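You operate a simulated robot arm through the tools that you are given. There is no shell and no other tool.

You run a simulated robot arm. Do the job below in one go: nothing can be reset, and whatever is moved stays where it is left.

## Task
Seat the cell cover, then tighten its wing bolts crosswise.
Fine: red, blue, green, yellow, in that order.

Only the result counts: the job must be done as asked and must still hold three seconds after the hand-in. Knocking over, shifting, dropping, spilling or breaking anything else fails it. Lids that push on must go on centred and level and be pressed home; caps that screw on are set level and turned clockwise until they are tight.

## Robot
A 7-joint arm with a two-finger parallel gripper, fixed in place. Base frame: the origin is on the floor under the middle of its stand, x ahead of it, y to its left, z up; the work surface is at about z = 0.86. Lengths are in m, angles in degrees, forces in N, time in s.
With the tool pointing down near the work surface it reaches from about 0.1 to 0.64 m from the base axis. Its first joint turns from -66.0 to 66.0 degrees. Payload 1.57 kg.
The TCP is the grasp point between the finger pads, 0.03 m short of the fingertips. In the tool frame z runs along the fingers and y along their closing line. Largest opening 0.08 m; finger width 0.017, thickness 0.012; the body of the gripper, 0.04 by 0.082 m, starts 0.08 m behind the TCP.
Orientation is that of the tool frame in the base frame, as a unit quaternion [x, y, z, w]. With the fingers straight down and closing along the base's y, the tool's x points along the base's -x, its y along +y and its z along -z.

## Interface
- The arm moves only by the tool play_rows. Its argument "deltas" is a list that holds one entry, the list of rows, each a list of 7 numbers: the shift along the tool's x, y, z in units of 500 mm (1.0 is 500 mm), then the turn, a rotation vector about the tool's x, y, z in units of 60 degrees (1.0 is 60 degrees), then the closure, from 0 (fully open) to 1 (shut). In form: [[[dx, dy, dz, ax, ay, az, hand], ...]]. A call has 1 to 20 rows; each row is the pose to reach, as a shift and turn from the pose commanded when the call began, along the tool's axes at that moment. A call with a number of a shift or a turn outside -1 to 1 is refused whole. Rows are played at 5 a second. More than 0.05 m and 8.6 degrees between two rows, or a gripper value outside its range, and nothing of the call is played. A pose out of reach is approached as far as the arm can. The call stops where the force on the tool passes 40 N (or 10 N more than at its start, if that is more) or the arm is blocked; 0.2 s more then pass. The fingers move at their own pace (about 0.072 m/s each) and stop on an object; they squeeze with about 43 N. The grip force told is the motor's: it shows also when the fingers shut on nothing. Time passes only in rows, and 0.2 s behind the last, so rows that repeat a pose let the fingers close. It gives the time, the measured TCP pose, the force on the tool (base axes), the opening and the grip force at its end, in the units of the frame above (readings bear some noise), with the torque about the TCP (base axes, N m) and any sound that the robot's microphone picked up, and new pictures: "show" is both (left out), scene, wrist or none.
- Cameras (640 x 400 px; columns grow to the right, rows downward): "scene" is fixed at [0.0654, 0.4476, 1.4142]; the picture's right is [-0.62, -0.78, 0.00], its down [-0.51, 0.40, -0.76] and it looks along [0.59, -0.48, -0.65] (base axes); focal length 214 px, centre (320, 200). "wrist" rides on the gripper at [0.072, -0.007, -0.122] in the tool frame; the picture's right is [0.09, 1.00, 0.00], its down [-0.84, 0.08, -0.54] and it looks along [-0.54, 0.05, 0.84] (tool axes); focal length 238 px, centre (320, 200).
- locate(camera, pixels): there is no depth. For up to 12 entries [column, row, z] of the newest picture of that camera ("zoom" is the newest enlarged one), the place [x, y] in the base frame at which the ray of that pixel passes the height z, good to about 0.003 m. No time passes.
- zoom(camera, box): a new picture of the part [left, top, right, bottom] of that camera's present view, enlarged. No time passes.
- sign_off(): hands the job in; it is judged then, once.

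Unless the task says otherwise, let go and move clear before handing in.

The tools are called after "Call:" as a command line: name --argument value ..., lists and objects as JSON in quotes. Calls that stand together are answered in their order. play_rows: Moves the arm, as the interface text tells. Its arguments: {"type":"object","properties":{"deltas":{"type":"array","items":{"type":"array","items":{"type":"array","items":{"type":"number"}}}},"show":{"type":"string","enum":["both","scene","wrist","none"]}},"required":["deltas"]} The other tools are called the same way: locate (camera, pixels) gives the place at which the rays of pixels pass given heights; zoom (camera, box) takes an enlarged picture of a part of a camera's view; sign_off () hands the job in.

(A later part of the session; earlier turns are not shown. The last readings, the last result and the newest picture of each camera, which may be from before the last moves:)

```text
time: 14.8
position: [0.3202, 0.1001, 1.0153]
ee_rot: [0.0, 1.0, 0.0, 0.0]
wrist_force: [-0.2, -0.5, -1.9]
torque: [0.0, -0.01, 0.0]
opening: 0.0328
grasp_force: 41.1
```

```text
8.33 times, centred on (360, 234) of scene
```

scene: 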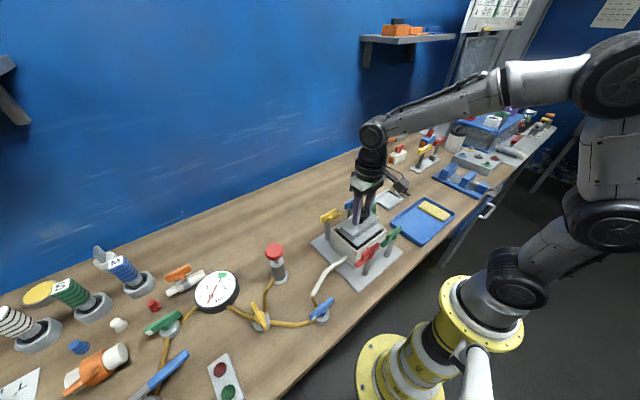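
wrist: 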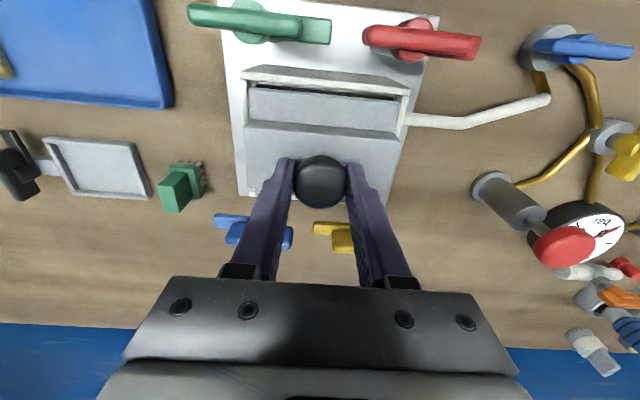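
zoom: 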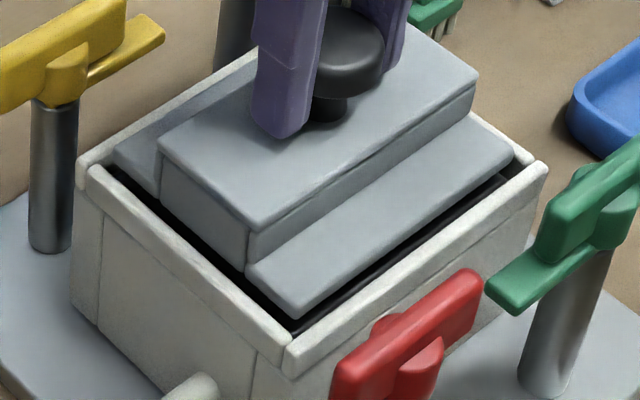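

Call:
zoom --camera "scene" --box '[334, 220, 366, 256]'

Call:
zoom --camera "scene" --box '[356, 214, 390, 250]'

Call:
zoom --camera "wrist" --box '[230, 65, 270, 125]'

Call:
zoom --camera "wrist" --box '[380, 80, 420, 140]'

```text
11.11 times, centred on (350, 238) of scene
```

zoom: 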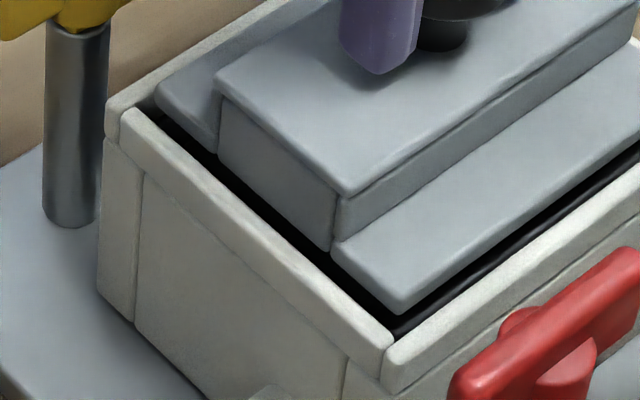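

```text
11.11 times, centred on (373, 232) of scene
```

zoom: 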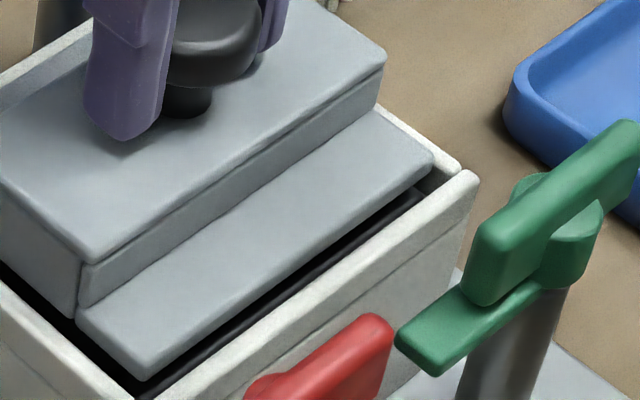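

```text
6.67 times, centred on (250, 95) of wrist
```

zoom: 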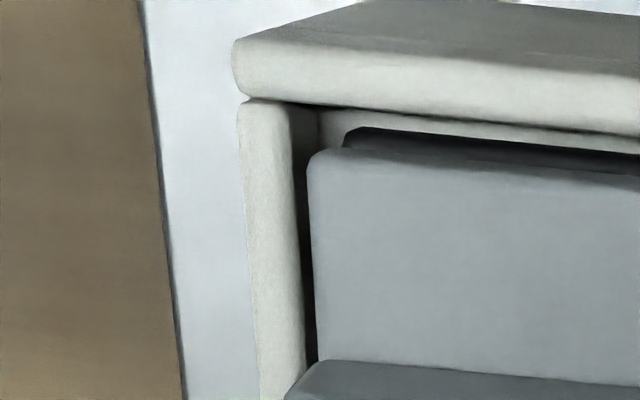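

```text
6.67 times, centred on (400, 110) of wrist
```

zoom: 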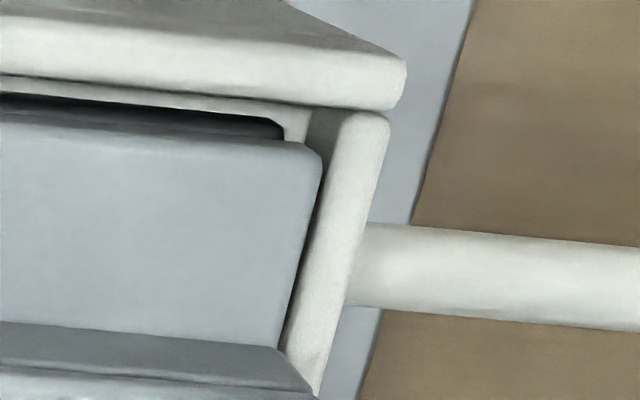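

The sharp zooms show the plate parallel to the walls, with small gaps all round. I'll check the far edge from the scene camera before lowering.

Call:
zoom --camera "scene" --box '[328, 218, 352, 238]'

Call:
zoom --camera "scene" --box '[372, 216, 392, 234]'

Call:
zoom --camera "scene" --box '[346, 236, 370, 258]'

```text
16.00 times, centred on (340, 228) of scene
```

zoom: 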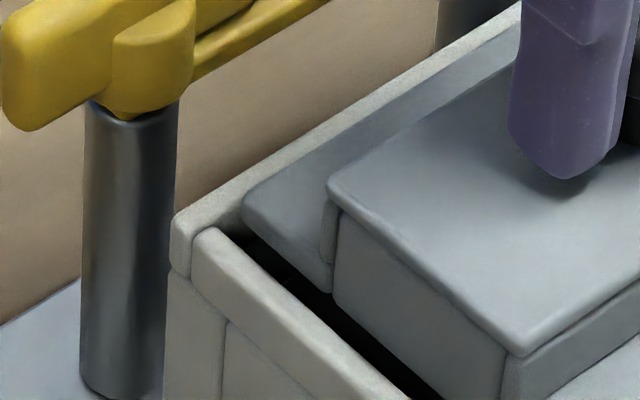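

```text
16.00 times, centred on (382, 225) of scene
```

zoom: 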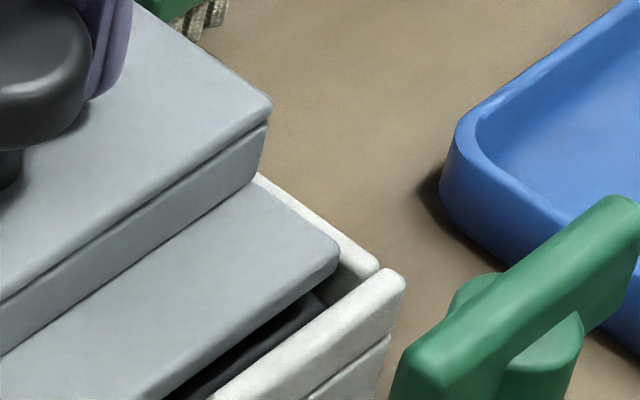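

```text
16.00 times, centred on (358, 247) of scene
```

zoom: 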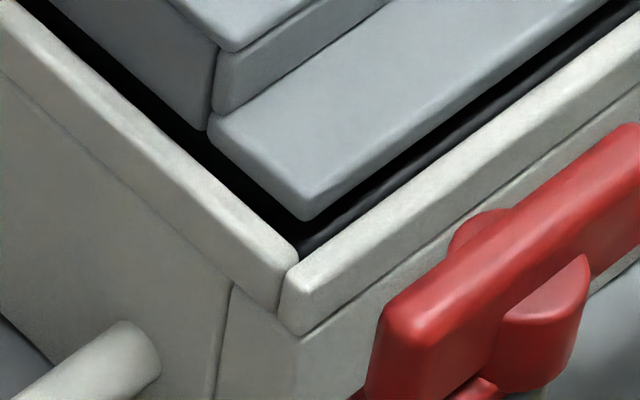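

All the measurements agree that the cover is centred to well under a millimetre in y and about half a millimetre in x. I'll lower it slowly and watch the force.

Call:
play_rows --deltas '[[[0, 0, 0.003, 0, 0, 0, 1], [0, 0, 0.006, 0, 0, 0, 1], [0, 0, 0.009, 0, 0, 0, 1], [0, 0, 0.012, 0, 0, 0, 1], [0, 0, 0.012, 0, 0, 0, 1]]]' --show "none"

Call:
zoom --camera "scene" --box '[328, 210, 392, 258]'

Call:
zoom --camera "wrist" --box '[225, 50, 420, 170]'

```text
time: 16.0
position: [0.3213, 0.099, 1.0092]
ee_rot: [0.0, 1.0, -0.001, 0.0]
wrist_force: [0.5, -0.6, -1.3]
torque: [0.01, -0.01, 0.03]
opening: 0.033
grasp_force: 41.0
```

```text
8.33 times, centred on (360, 234) of scene
```

zoom: 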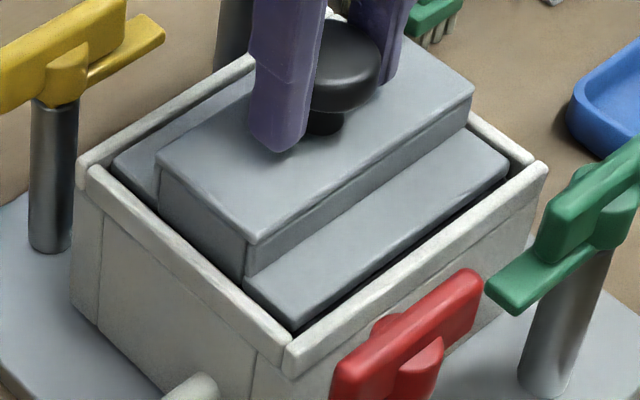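

```text
3.28 times, centred on (322, 110) of wrist
```

zoom: 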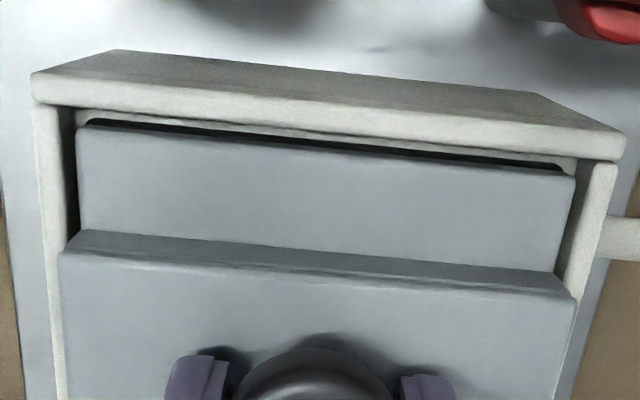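

The plate is now entering the opening with even gaps, about 15 px left and 17 px right in the wrist zoom. I'll keep lowering in small steps until it touches.

Call:
play_rows --deltas '[[[0, 0, 0.003, 0, 0, 0, 1], [0, 0, 0.006, 0, 0, 0, 1], [0, 0, 0.009, 0, 0, 0, 1], [0, 0, 0.012, 0, 0, 0, 1], [0, 0, 0.012, 0, 0, 0, 1]]]' --show "none"

Call:
zoom --camera "scene" --box '[328, 210, 392, 258]'

Call:
zoom --camera "wrist" --box '[225, 50, 420, 170]'

```text
time: 17.2
position: [0.322, 0.1011, 1.0055]
ee_rot: [0.0, 1.0, 0.001, 0.003]
wrist_force: [-5.7, -4.3, 31.0]
torque: [-0.08, 0.04, 0.0]
opening: 0.0328
grasp_force: 41.6
```

```text
8.33 times, centred on (360, 234) of scene
```

zoom: 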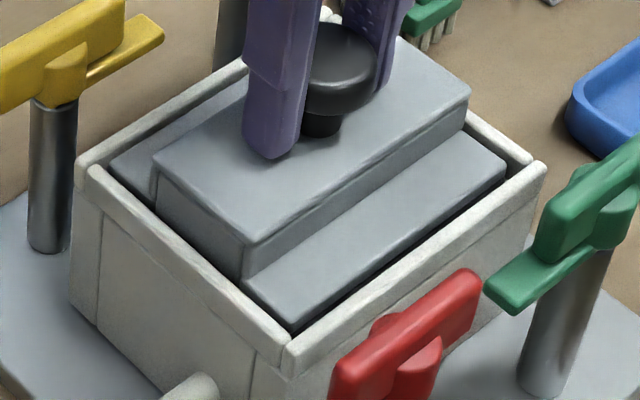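

```text
3.28 times, centred on (322, 110) of wrist
```

zoom: 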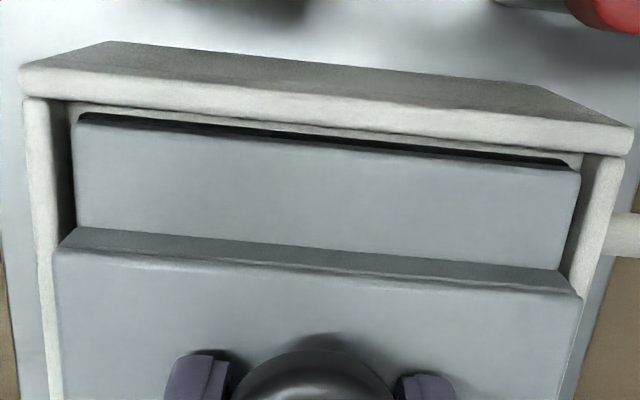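

Contact at TCP z≈1.0055 with 31 N upward, which matches the plate resting on the inner frame at about 0.942. I'll press a little more to confirm it's home.

Call:
play_rows --deltas '[[[0, 0, 0.001, 0, 0, 0, 1], [0, 0, 0.002, 0, 0, 0, 1], [0, 0, 0.002, 0, 0, 0, 1]]]'

```text
time: 18.0
position: [0.322, 0.1009, 1.0042]
ee_rot: [0.0, 1.0, 0.001, 0.003]
wrist_force: [1.7, -5.8, 29.2]
torque: [-0.12, -0.16, -0.02]
opening: 0.0331
grasp_force: 41.0
```

scene: 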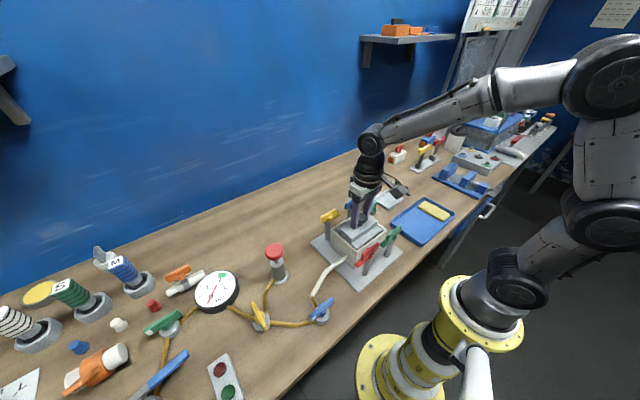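
wrist: 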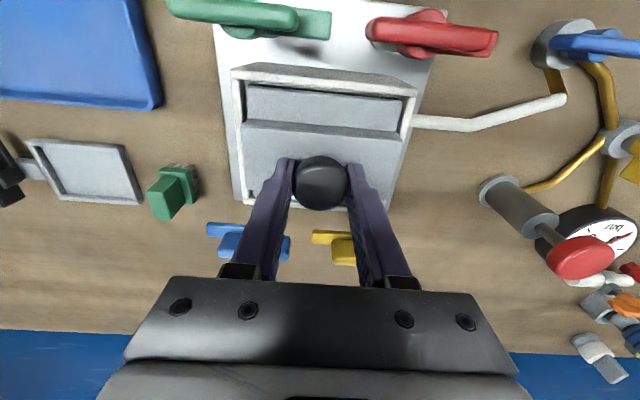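

Call:
zoom --camera "scene" --box '[328, 205, 392, 258]'

Call:
zoom --camera "wrist" --box '[220, 50, 425, 215]'

```text
7.55 times, centred on (360, 232) of scene
```

zoom: 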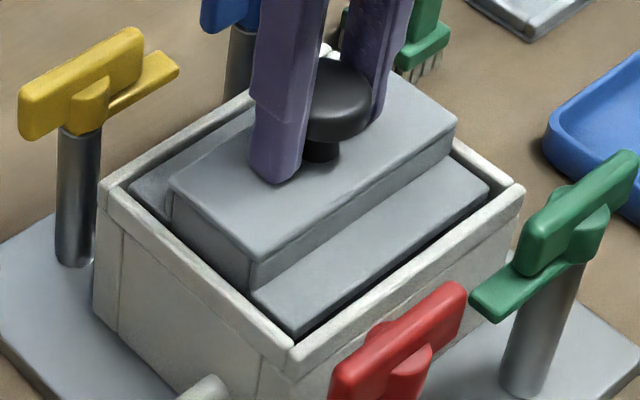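

```text
2.42 times, centred on (322, 132) of wrist
```

zoom: 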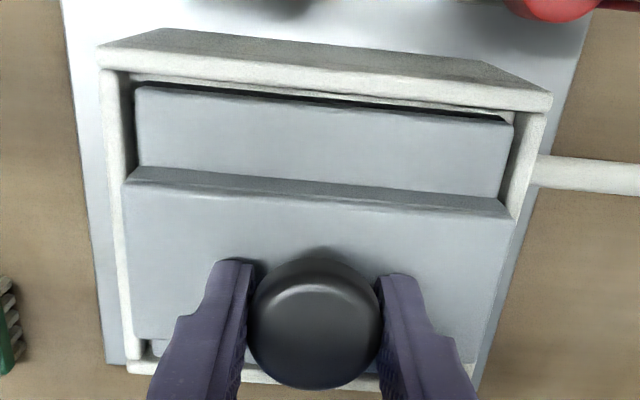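

Call:
play_rows --deltas '[[[0, 0, 0.002, 0, 0, 0, 1], [0, 0, 0.004, 0, 0, 0, 1], [0, 0, 0.004, 0, 0, 0, 1]]]' --show "none"

Call:
zoom --camera "scene" --box '[328, 205, 392, 258]'

```text
time: 18.8
position: [0.3218, 0.1006, 1.0018]
ee_rot: [0.0, 1.0, 0.001, 0.004]
wrist_force: [-2.0, -2.3, 39.7]
torque: [-0.27, 0.28, 0.03]
opening: 0.0329
grasp_force: 41.2
```

```text
7.55 times, centred on (360, 232) of scene
```

zoom: 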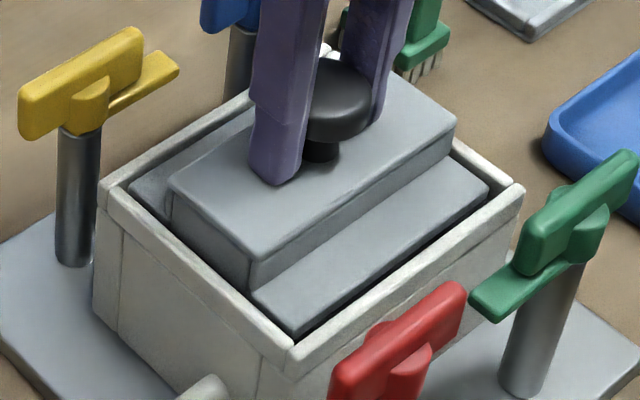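

The fingers slipped down the knob about 2 mm at 40 N while the cover itself stayed put, so it is hard on its seat. I'll relieve the pressure, open, and lift clear to inspect it.

Call:
play_rows --deltas '[[[0, 0, -0.003, 0, 0, 0, 1], [0, 0, -0.006, 0, 0, 0, 1], [0, 0, -0.006, 0, 0, 0, 0.6], [0, 0, -0.006, 0, 0, 0, 0.3], [0, 0, -0.006, 0, 0, 0, 0], [0, 0, -0.006, 0, 0, 0, 0], [0, 0, -0.04, 0, 0, 0, 0], [0, 0, -0.1, 0, 0, 0, 0], [0, 0, -0.16, 0, 0, 0, 0], [0, 0, -0.16, 0, 0, 0, 0]]]'

Call:
zoom --camera "scene" --box '[328, 205, 392, 258]'

Call:
zoom --camera "wrist" --box '[220, 10, 425, 190]'

```text
time: 21.0
position: [0.3203, 0.0976, 1.0806]
ee_rot: [0.0, 1.0, 0.0, -0.001]
wrist_force: [0.0, -0.2, 0.1]
torque: [-0.02, 0.0, -0.01]
opening: 0.08
grasp_force: 0.0
```

scene: 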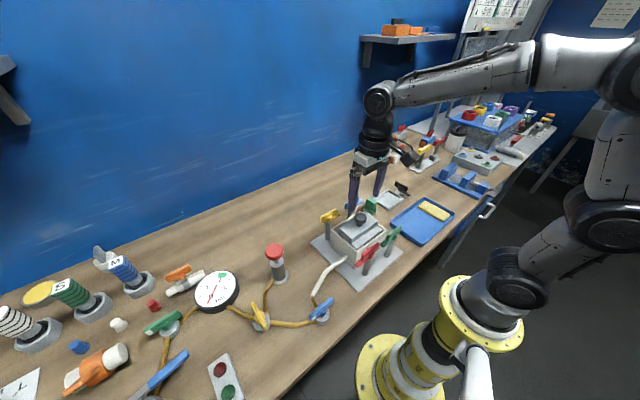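
wrist: 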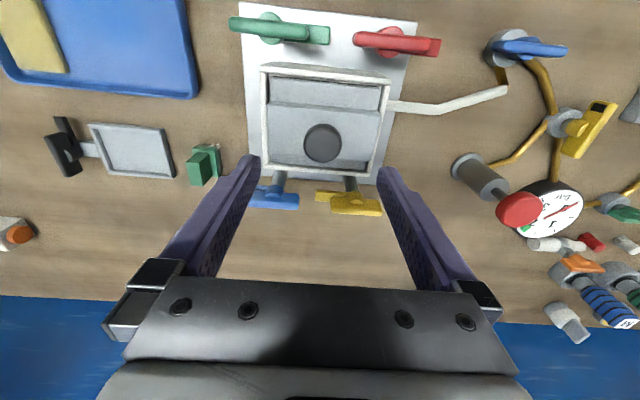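

```text
7.55 times, centred on (360, 232) of scene
```

zoom: 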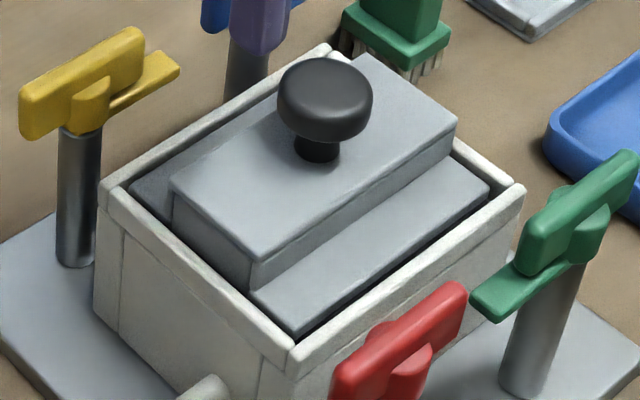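

```text
2.22 times, centred on (322, 100) of wrist
```

zoom: 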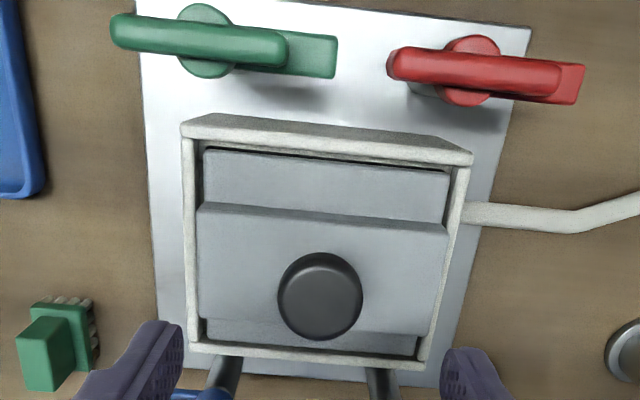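

The cover sits level inside the rim with even gaps (wrist zoom: left 195→205, right 448→455). Next is red; its fin runs along y, so I'll turn the gripper 90° counter-clockwise and move toward it at height.

Call:
play_rows --deltas '[[[0.02, 0.01, -0.04, 0, 0, -0.1333, 0], [0.04, 0.02, -0.04, 0, 0, -0.2667, 0], [0.06, 0.03, -0.04, 0, 0, -0.4, 0], [0.08, 0.04, -0.04, 0, 0, -0.5333, 0], [0.1, 0.05, -0.04, 0, 0, -0.6667, 0], [0.12, 0.06, -0.04, 0, 0, -0.8, 0], [0.14, 0.065, -0.04, 0, 0, -0.9333, 0], [0.14, 0.065, -0.04, 0, 0, -0.9333, 0]]]' --show "none"

```text
time: 22.8
position: [0.2499, 0.1348, 1.1014]
ee_rot: [-0.47, 0.883, 0.0, 0.0]
wrist_force: [-0.2, -0.2, -0.1]
torque: [-0.03, 0.0, 0.0]
opening: 0.0801
grasp_force: 0.1
```

Call:
play_rows --deltas '[[[0, 0, 0, 0, 0, -0.1133, 0], [0, 0, 0, 0, 0, -0.2267, 0], [0, 0, 0, 0, 0, -0.34, 0], [0, 0, 0, 0, 0, -0.4533, 0], [0, 0, 0, 0, 0, -0.5667, 0], [0, 0, 0, 0, 0, -0.5667, 0]]]'

```text
time: 24.2
position: [0.2508, 0.1349, 1.0992]
ee_rot: [0.708, -0.706, 0.0, 0.0]
wrist_force: [0.3, 0.1, -0.1]
torque: [-0.01, 0.02, 0.0]
opening: 0.0802
grasp_force: 0.1
```

scene: 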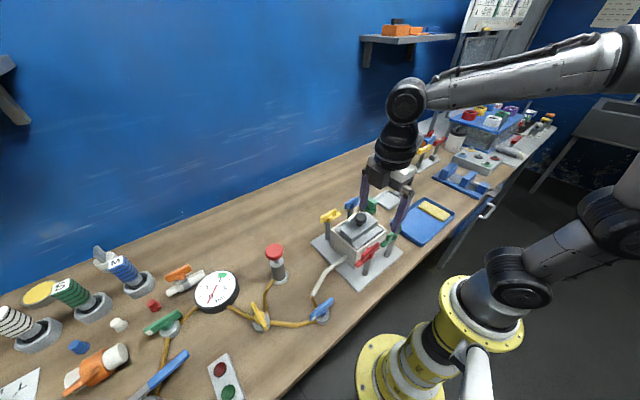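
wrist: 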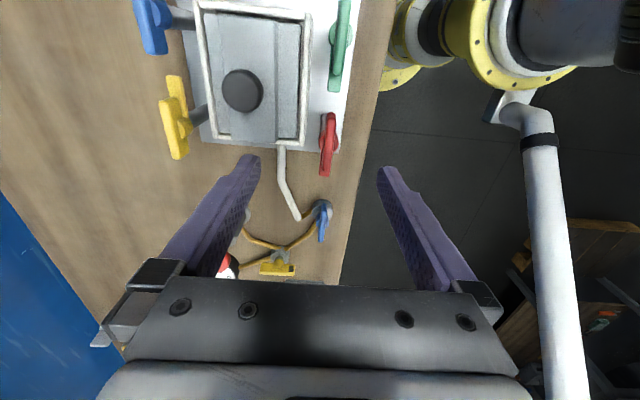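

Yaw is now -90°, and the wrist picture shows all four wings, with red at (328,145) and green at (340,45). I'll zoom in and measure the fins.

Call:
zoom --camera "wrist" --box '[280, 95, 380, 185]'

Call:
zoom --camera "scene" --box '[350, 235, 390, 280]'

Call:
zoom --camera "wrist" --box '[140, 0, 360, 170]'

```text
4.44 times, centred on (330, 140) of wrist
```

zoom: 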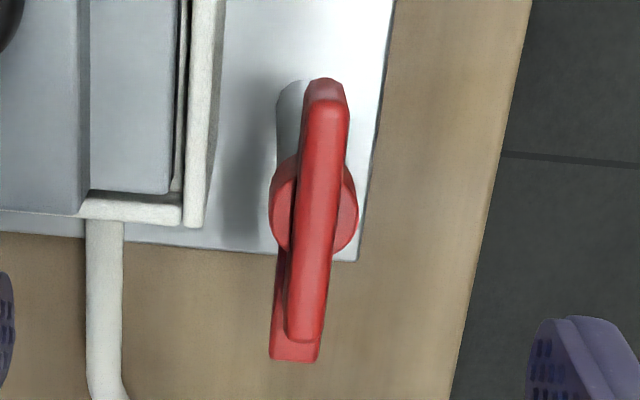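

```text
8.89 times, centred on (370, 258) of scene
```

zoom: 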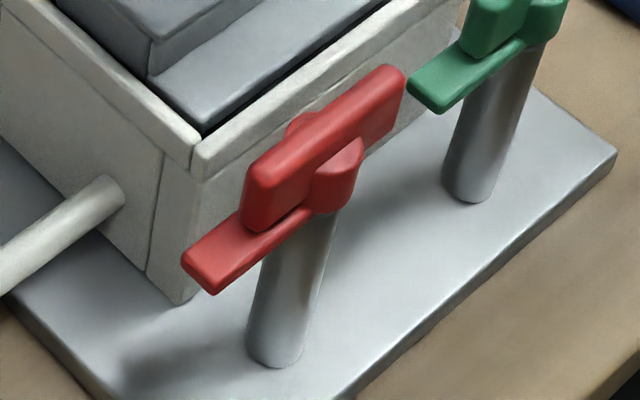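

```text
2.35 times, centred on (250, 85) of wrist
```

zoom: 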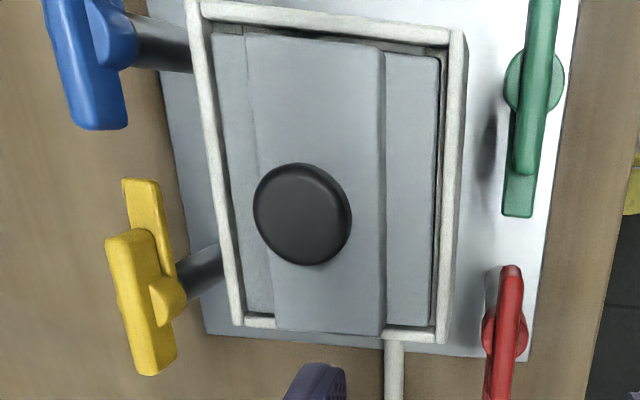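

Call:
locate --camera "wrist" --pixels '[[326.6, 170.4, 0.97], [326.6, 170.4, 0.99], [331.8, 118.6, 0.97], [331.8, 118.6, 0.99], [329.2, 144, 0.98], [330, 141, 0.97], [320.6, 142, 0.97], [336.5, 144, 0.97]]'

Call:
locate --camera "scene" --pixels '[[362.7, 254.1, 0.97], [362.7, 254.1, 0.99], [378.4, 243.2, 0.97], [378.4, 243.2, 0.99], [364, 296, 0.87], [387, 278, 0.87], [364.5, 298, 0.866], [371, 250, 0.98]]'

```text
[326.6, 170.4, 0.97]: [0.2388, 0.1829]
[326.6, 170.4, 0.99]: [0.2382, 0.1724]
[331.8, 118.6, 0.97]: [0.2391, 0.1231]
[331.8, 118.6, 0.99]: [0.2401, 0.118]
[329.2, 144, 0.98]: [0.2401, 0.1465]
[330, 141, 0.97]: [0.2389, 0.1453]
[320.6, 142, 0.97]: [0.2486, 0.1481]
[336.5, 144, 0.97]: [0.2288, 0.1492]
```

```text
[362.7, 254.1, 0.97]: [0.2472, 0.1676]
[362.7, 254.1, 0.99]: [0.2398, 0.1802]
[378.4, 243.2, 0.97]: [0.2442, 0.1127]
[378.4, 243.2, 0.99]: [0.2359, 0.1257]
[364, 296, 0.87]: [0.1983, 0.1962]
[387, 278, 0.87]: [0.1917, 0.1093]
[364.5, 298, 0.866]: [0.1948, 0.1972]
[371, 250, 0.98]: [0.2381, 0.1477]
```

The fin top is at z≈0.983, with the fin spanning y 0.120–0.176 and the axis near (0.238, 0.149). I'll measure how high the hub shoulder comes, so the fingertips stay above it.

Call:
locate --camera "scene" --pixels '[[372.2, 252.2, 0.96], [372.2, 252.2, 0.965], [372.2, 252.2, 0.97], [372.2, 252.2, 0.975], [364.9, 274.9, 0.87], [387, 257, 0.87]]'

Call:
zoom --camera "scene" --box '[360, 238, 384, 262]'

```text
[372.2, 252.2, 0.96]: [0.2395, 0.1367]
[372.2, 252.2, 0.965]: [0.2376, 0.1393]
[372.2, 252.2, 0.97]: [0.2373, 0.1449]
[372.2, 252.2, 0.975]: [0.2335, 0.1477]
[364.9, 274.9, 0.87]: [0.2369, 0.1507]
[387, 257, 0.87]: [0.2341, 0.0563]
```

```text
16.00 times, centred on (372, 250) of scene
```

zoom: 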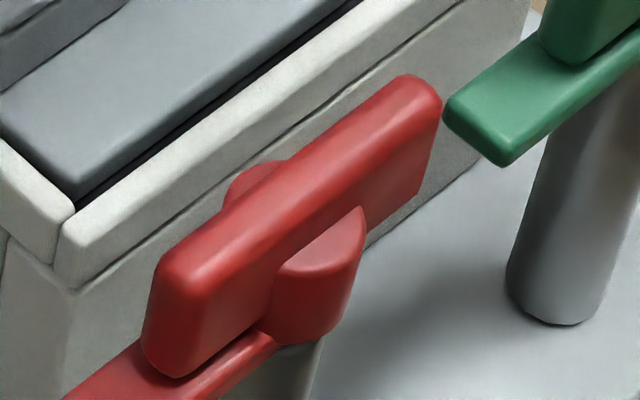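

The hub shoulder is about 8 mm below the fin top, at z≈0.975, so I can grip the top 5–6 mm of the fin. I'll move over red with the fingers narrowed to about 24 mm and check alignment.

Call:
play_rows --deltas '[[[-0.014, 0.012, 0.02, 0, 0, 0, 0.3], [-0.0282, 0.0246, 0.06, 0, 0, 0, 0.6], [-0.0282, 0.0246, 0.1, 0, 0, 0, 0.7], [-0.0282, 0.0246, 0.138, 0, 0, 0, 0.7], [-0.0282, 0.0246, 0.138, 0, 0, 0, 0.7]]]'

Call:
zoom --camera "wrist" --box '[250, 100, 400, 220]'

Call:
zoom --camera "scene" --box '[345, 220, 405, 270]'

```text
time: 25.4
position: [0.2388, 0.1468, 1.0308]
ee_rot: [0.707, -0.707, 0.0, 0.0]
wrist_force: [0.2, -0.5, -0.7]
torque: [-0.02, -0.02, 0.03]
opening: 0.0237
grasp_force: 0.1
```

scene: 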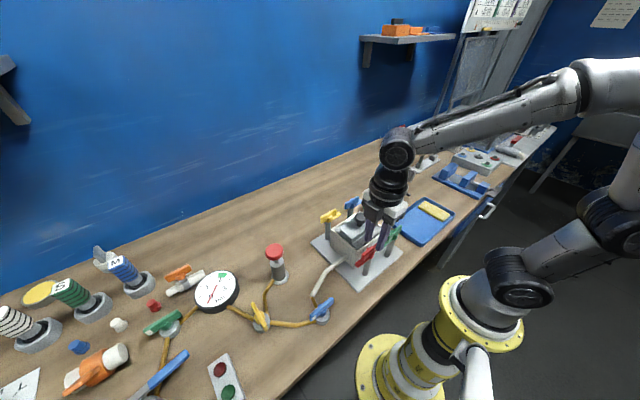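
wrist: 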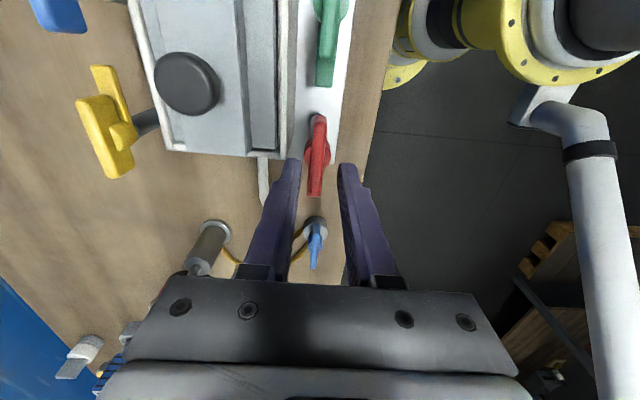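

```text
3.33 times, centred on (325, 160) of wrist
```

zoom: 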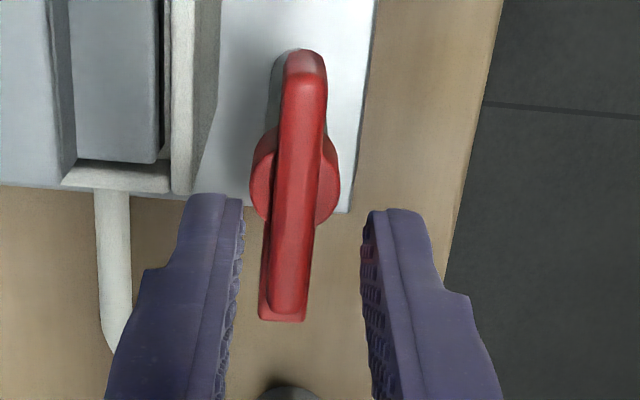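

```text
8.00 times, centred on (375, 245) of scene
```

zoom: 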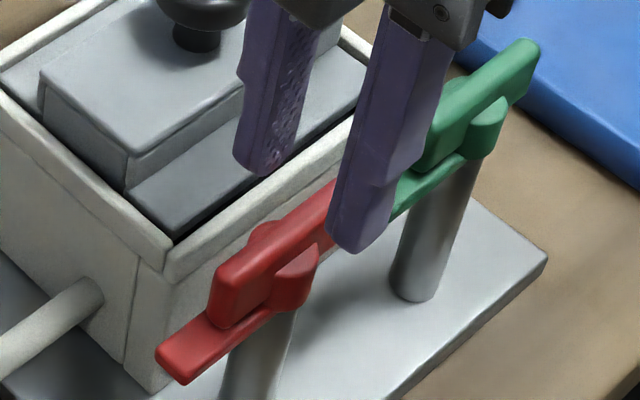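

Seen from the wrist, the fin sits roughly midway between the fingers, about 1 mm toward +x. I'll pin down the hub axis more precisely before descending.

Call:
zoom --camera "wrist" --box '[285, 105, 350, 205]'

Call:
locate --camera "wrist" --pixels '[[304.6, 152.5, 0.975], [330.7, 154, 0.975], [317.6, 153.2, 0.975], [317.6, 153.2, 0.975], [320.5, 119, 0.983], [315.1, 192, 0.983], [317.8, 155.5, 0.983], [317.8, 155.5, 0.983]]'

```text
4.00 times, centred on (318, 155) of wrist
```

zoom: 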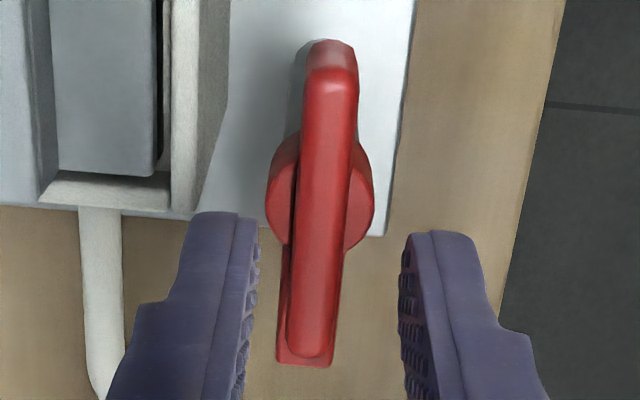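

```text
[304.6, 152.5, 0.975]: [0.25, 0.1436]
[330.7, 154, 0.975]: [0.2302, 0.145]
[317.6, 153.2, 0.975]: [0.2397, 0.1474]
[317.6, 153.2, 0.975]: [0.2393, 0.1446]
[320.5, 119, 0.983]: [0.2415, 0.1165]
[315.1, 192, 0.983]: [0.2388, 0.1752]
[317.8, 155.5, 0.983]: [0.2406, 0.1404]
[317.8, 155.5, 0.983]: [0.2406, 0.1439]
```

The hub offset works out to about +1.3 mm in x and under 1 mm in y. I'll correct that and descend until the tips are just above the hub shoulder (TCP z≈1.008).

Call:
play_rows --deltas '[[[-0.0014, -0.0026, 0.0, 0, 0, 0, 0.7], [-0.0014, -0.0026, 0.02, 0, 0, 0, 0.7], [-0.0014, -0.0026, 0.036, 0, 0, 0, 0.7], [-0.0014, -0.0026, 0.045, 0, 0, 0, 0.7], [-0.0014, -0.0026, 0.045, 0, 0, 0, 0.7]]]'

Call:
zoom --camera "wrist" --box '[270, 125, 370, 225]'

Call:
zoom --camera "scene" --box '[355, 235, 395, 265]'

```text
time: 26.6
position: [0.2397, 0.149, 1.0088]
ee_rot: [0.707, -0.707, 0.0, 0.0]
wrist_force: [-0.2, -0.2, 0.1]
torque: [0.03, -0.03, -0.03]
opening: 0.0238
grasp_force: 0.0
```

scene: 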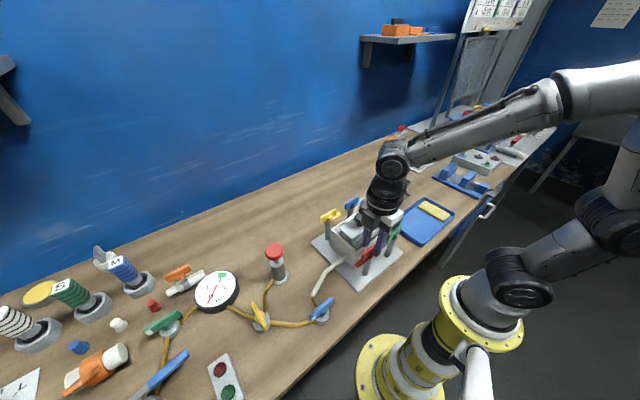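
wrist: 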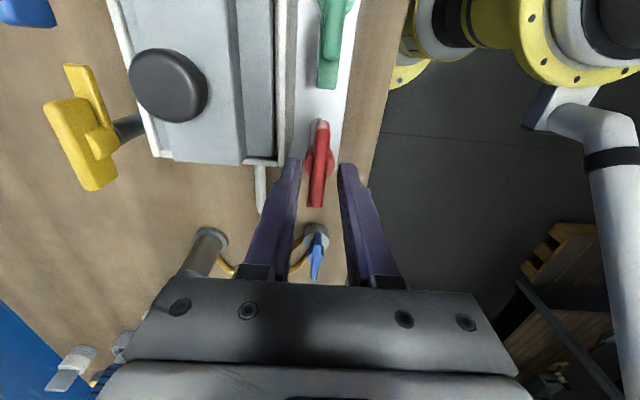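

```text
4.00 times, centred on (320, 175) of wrist
```

zoom: 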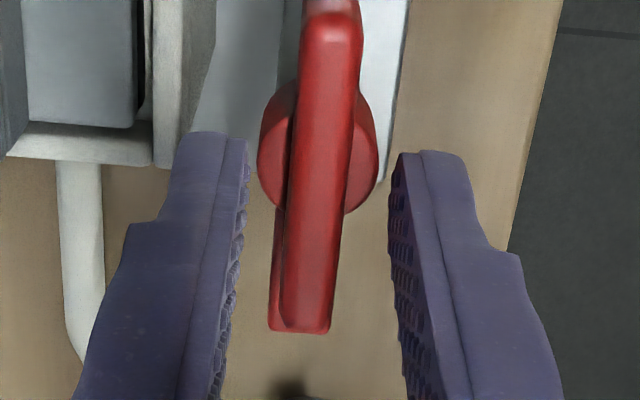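

```text
13.33 times, centred on (375, 250) of scene
```

zoom: 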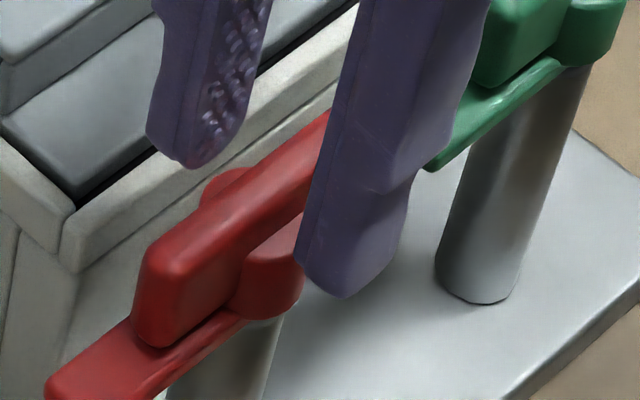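

The fin is centred between the fingertips (fin centre 321, finger midpoint 318 in the zoom) with nothing touched. I'll close on it.

Call:
play_rows --deltas '[[[0, 0, 0, 0, 0, 0, 0.85], [0, 0, 0, 0, 0, 0, 1], [0, 0, 0, 0, 0, 0, 1], [0, 0, 0, 0, 0, 0, 1]]]'

Call:
zoom --camera "wrist" --box '[270, 125, 370, 225]'

Call:
zoom --camera "scene" --box '[355, 235, 395, 265]'

```text
time: 27.6
position: [0.2401, 0.1482, 1.0096]
ee_rot: [0.707, -0.707, 0.0, 0.0]
wrist_force: [5.1, -0.6, -5.1]
torque: [0.04, -0.13, -0.01]
opening: 0.0099
grasp_force: 28.0
```

scene: 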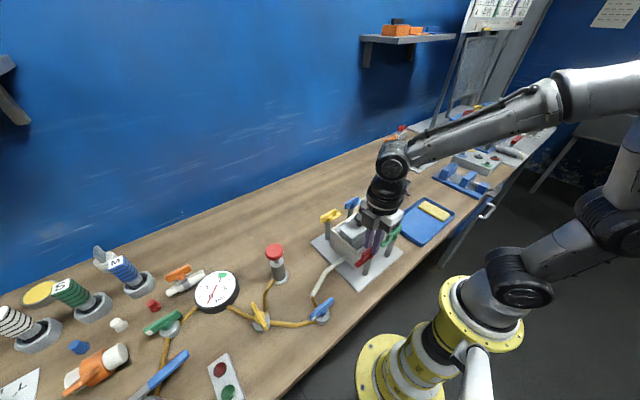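
wrist: 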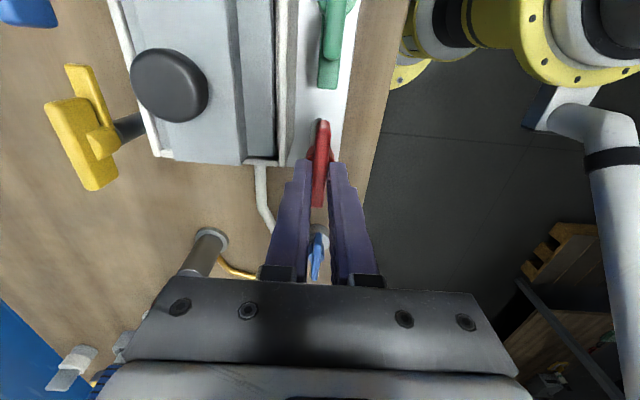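

```text
4.00 times, centred on (320, 175) of wrist
```

zoom: 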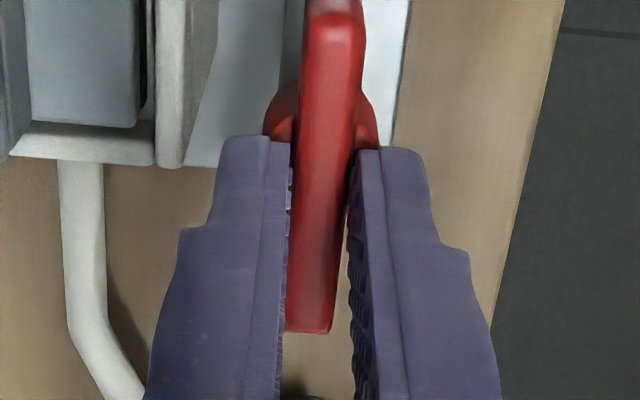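

```text
13.33 times, centred on (375, 250) of scene
```

zoom: 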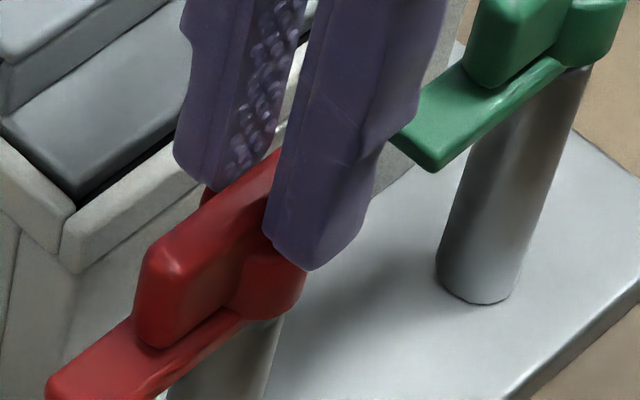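

The fin is held with an opening of 0.0099 m, its own thickness. I'll turn clockwise (positive about the tool's z) by 30° first and check the torque.

Call:
play_rows --deltas '[[[0, 0, 0, 0, 0, 0.08, 1], [0, 0, 0, 0, 0, 0.16, 1], [0, 0, 0, 0, 0, 0.24, 1], [0, 0, 0, 0, 0, 0.32, 1], [0, 0, 0, 0, 0, 0.4, 1], [0, 0, 0, 0, 0, 0.5, 1], [0, 0, 0, 0, 0, 0.5, 1]]]'

Call:
zoom --camera "scene" --box '[345, 225, 405, 275]'

```text
time: 29.2
position: [0.2409, 0.1488, 1.0082]
ee_rot: [-0.499, 0.867, 0.0, 0.002]
wrist_force: [10.8, 5.4, -9.7]
torque: [-0.27, -0.01, 0.01]
opening: 0.0098
grasp_force: 27.8
```

scene: 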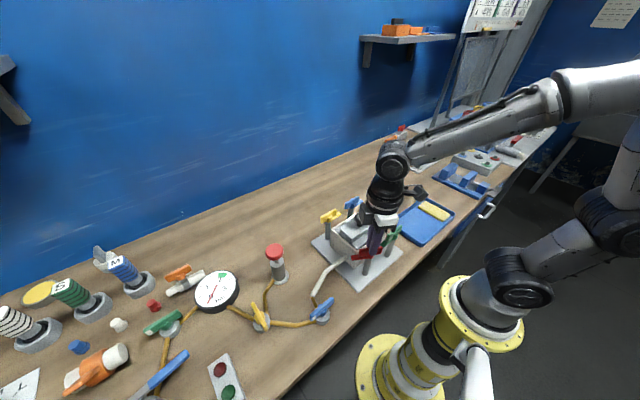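
wrist: 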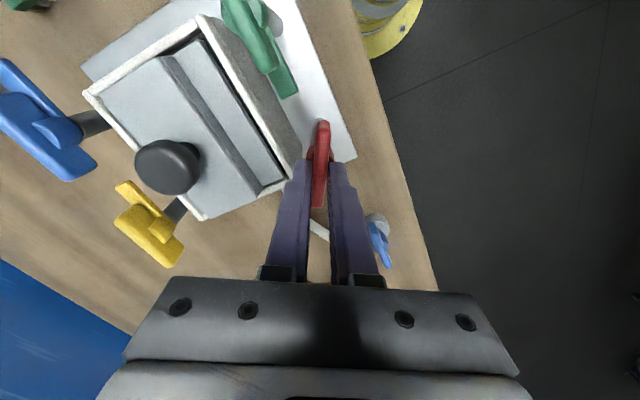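

```text
8.00 times, centred on (375, 250) of scene
```

zoom: 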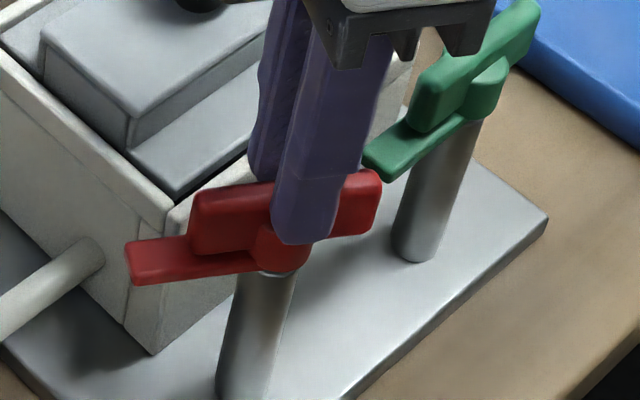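

It turns freely, and the tool is being drawn down slightly (-9.7 N), so the thread is pulling in. I'll nudge to relieve the side load and turn another 60°.

Call:
play_rows --deltas '[[[-0.0006, -0.0004, 0.0006, 0, 0, 0.08, 1], [-0.0011, -0.0007, 0.0012, 0, 0, 0.18, 1], [-0.0011, -0.0007, 0.0014, 0, 0, 0.28, 1], [-0.0011, -0.0007, 0.0016, 0, 0, 0.38, 1], [-0.0011, -0.0007, 0.0018, 0, 0, 0.48, 1], [-0.0011, -0.0007, 0.002, 0, 0, 0.58, 1], [-0.0011, -0.0007, 0.002, 0, 0, 0.68, 1], [-0.0011, -0.0007, 0.002, 0, 0, 0.78, 1], [-0.0011, -0.0007, 0.002, 0, 0, 0.78, 1]]]'

Call:
zoom --camera "scene" --box '[345, 225, 405, 275]'

```text
time: 31.2
position: [0.239, 0.1471, 1.0079]
ee_rot: [-0.115, 0.993, 0.0, 0.001]
wrist_force: [1.5, -7.4, 20.7]
torque: [-0.27, 0.15, -0.03]
opening: 0.0101
grasp_force: 28.0
```

scene: 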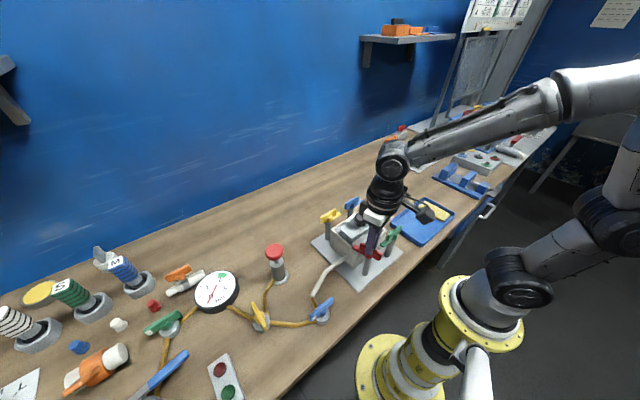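
wrist: 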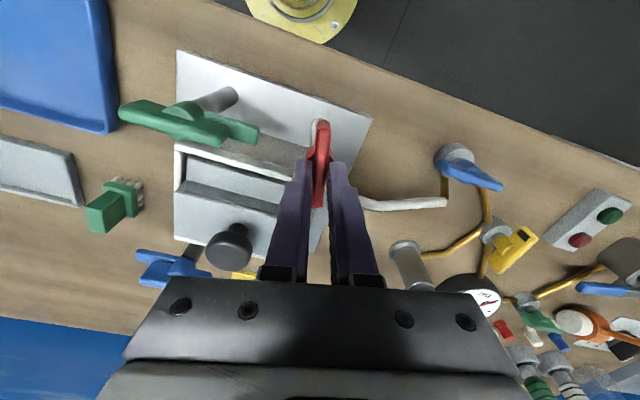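

```text
8.00 times, centred on (375, 250) of scene
```

zoom: 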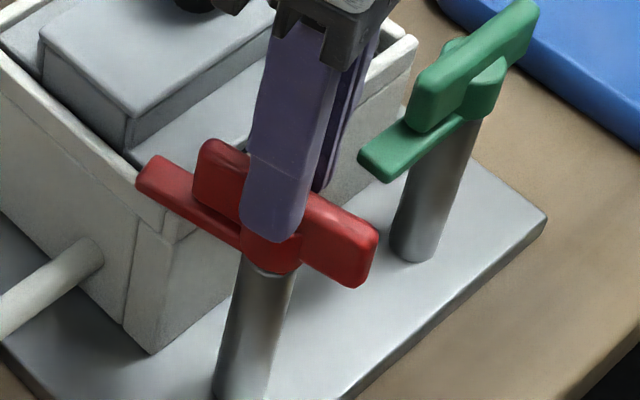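

About 77° turned so far, and the dog now swings over the rim with almost no torque. The 20 N upward is only my own downward push, so I'll ease up 0.7 mm and keep turning in small steps.

Call:
play_rows --deltas '[[[0, 0, -0.0008, 0, 0, 0.04, 1], [0, 0, -0.0014, 0, 0, 0.1, 1], [0, 0, -0.0014, 0, 0, 0.16, 1], [0, 0, -0.0014, 0, 0, 0.22, 1], [0, 0, -0.0014, 0, 0, 0.22, 1]]]'

Call:
zoom --camera "scene" --box '[345, 225, 405, 275]'

```text
time: 32.4
position: [0.2402, 0.1471, 1.0092]
ee_rot: [0.0, 1.0, 0.0, -0.001]
wrist_force: [2.2, -8.4, 9.0]
torque: [-0.23, -0.83, -0.03]
opening: 0.0099
grasp_force: 28.4
```

scene: 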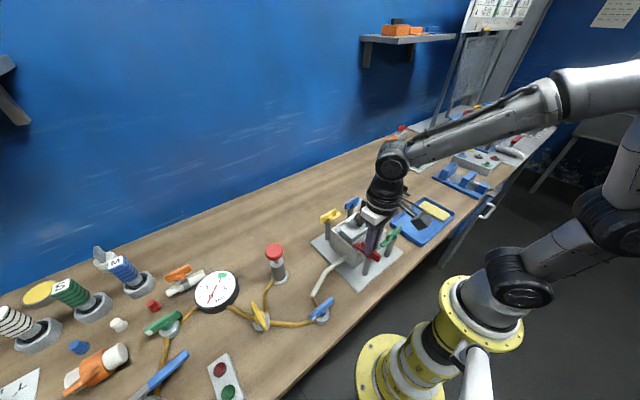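
wrist: 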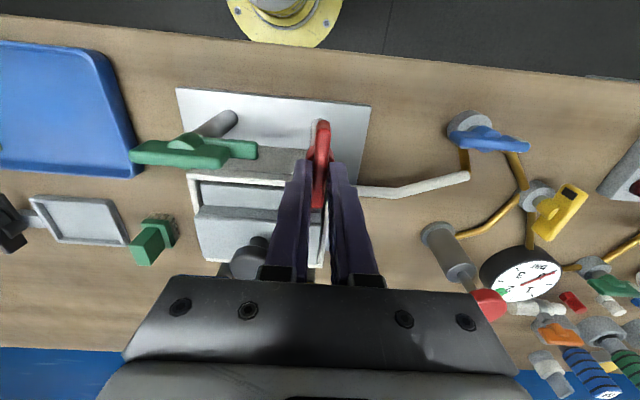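

```text
8.00 times, centred on (375, 250) of scene
```

zoom: 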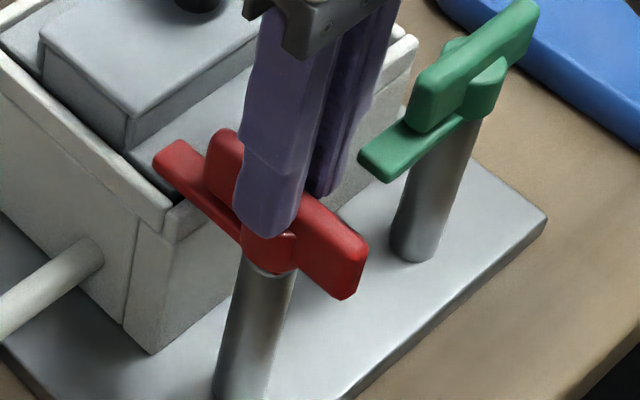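

Call:
play_rows --deltas '[[[0, 0, -0.0004, 0, 0, 0.06, 1], [0, 0, -0.0006, 0, 0, 0.12, 1], [0, 0, -0.0006, 0, 0, 0.18, 1], [0, 0, -0.0006, 0, 0, 0.25, 1], [0, 0, -0.0006, 0, 0, 0.25, 1]]]'

Call:
zoom --camera "scene" --box '[345, 225, 405, 275]'

```text
time: 33.6
position: [0.24, 0.1484, 1.0088]
ee_rot: [0.131, 0.991, -0.001, -0.001]
wrist_force: [1.2, -7.3, -0.5]
torque: [0.01, -0.03, 0.72]
opening: 0.0143
grasp_force: 30.7
```

scene: 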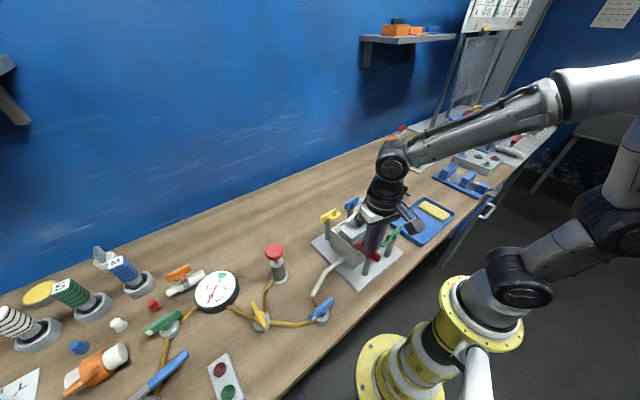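
wrist: 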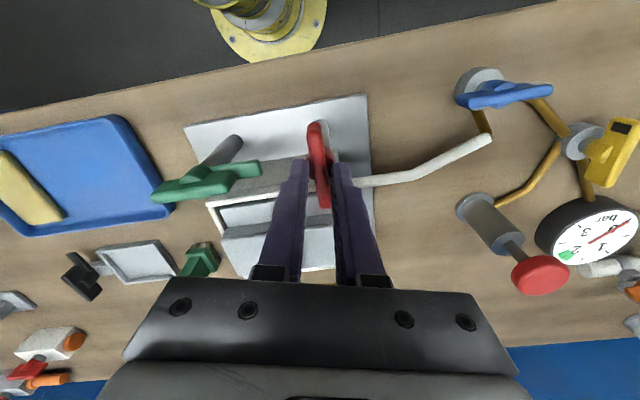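

```text
8.00 times, centred on (375, 250) of scene
```

zoom: 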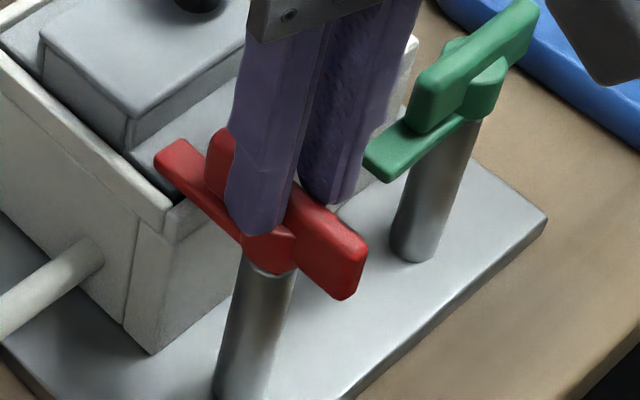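

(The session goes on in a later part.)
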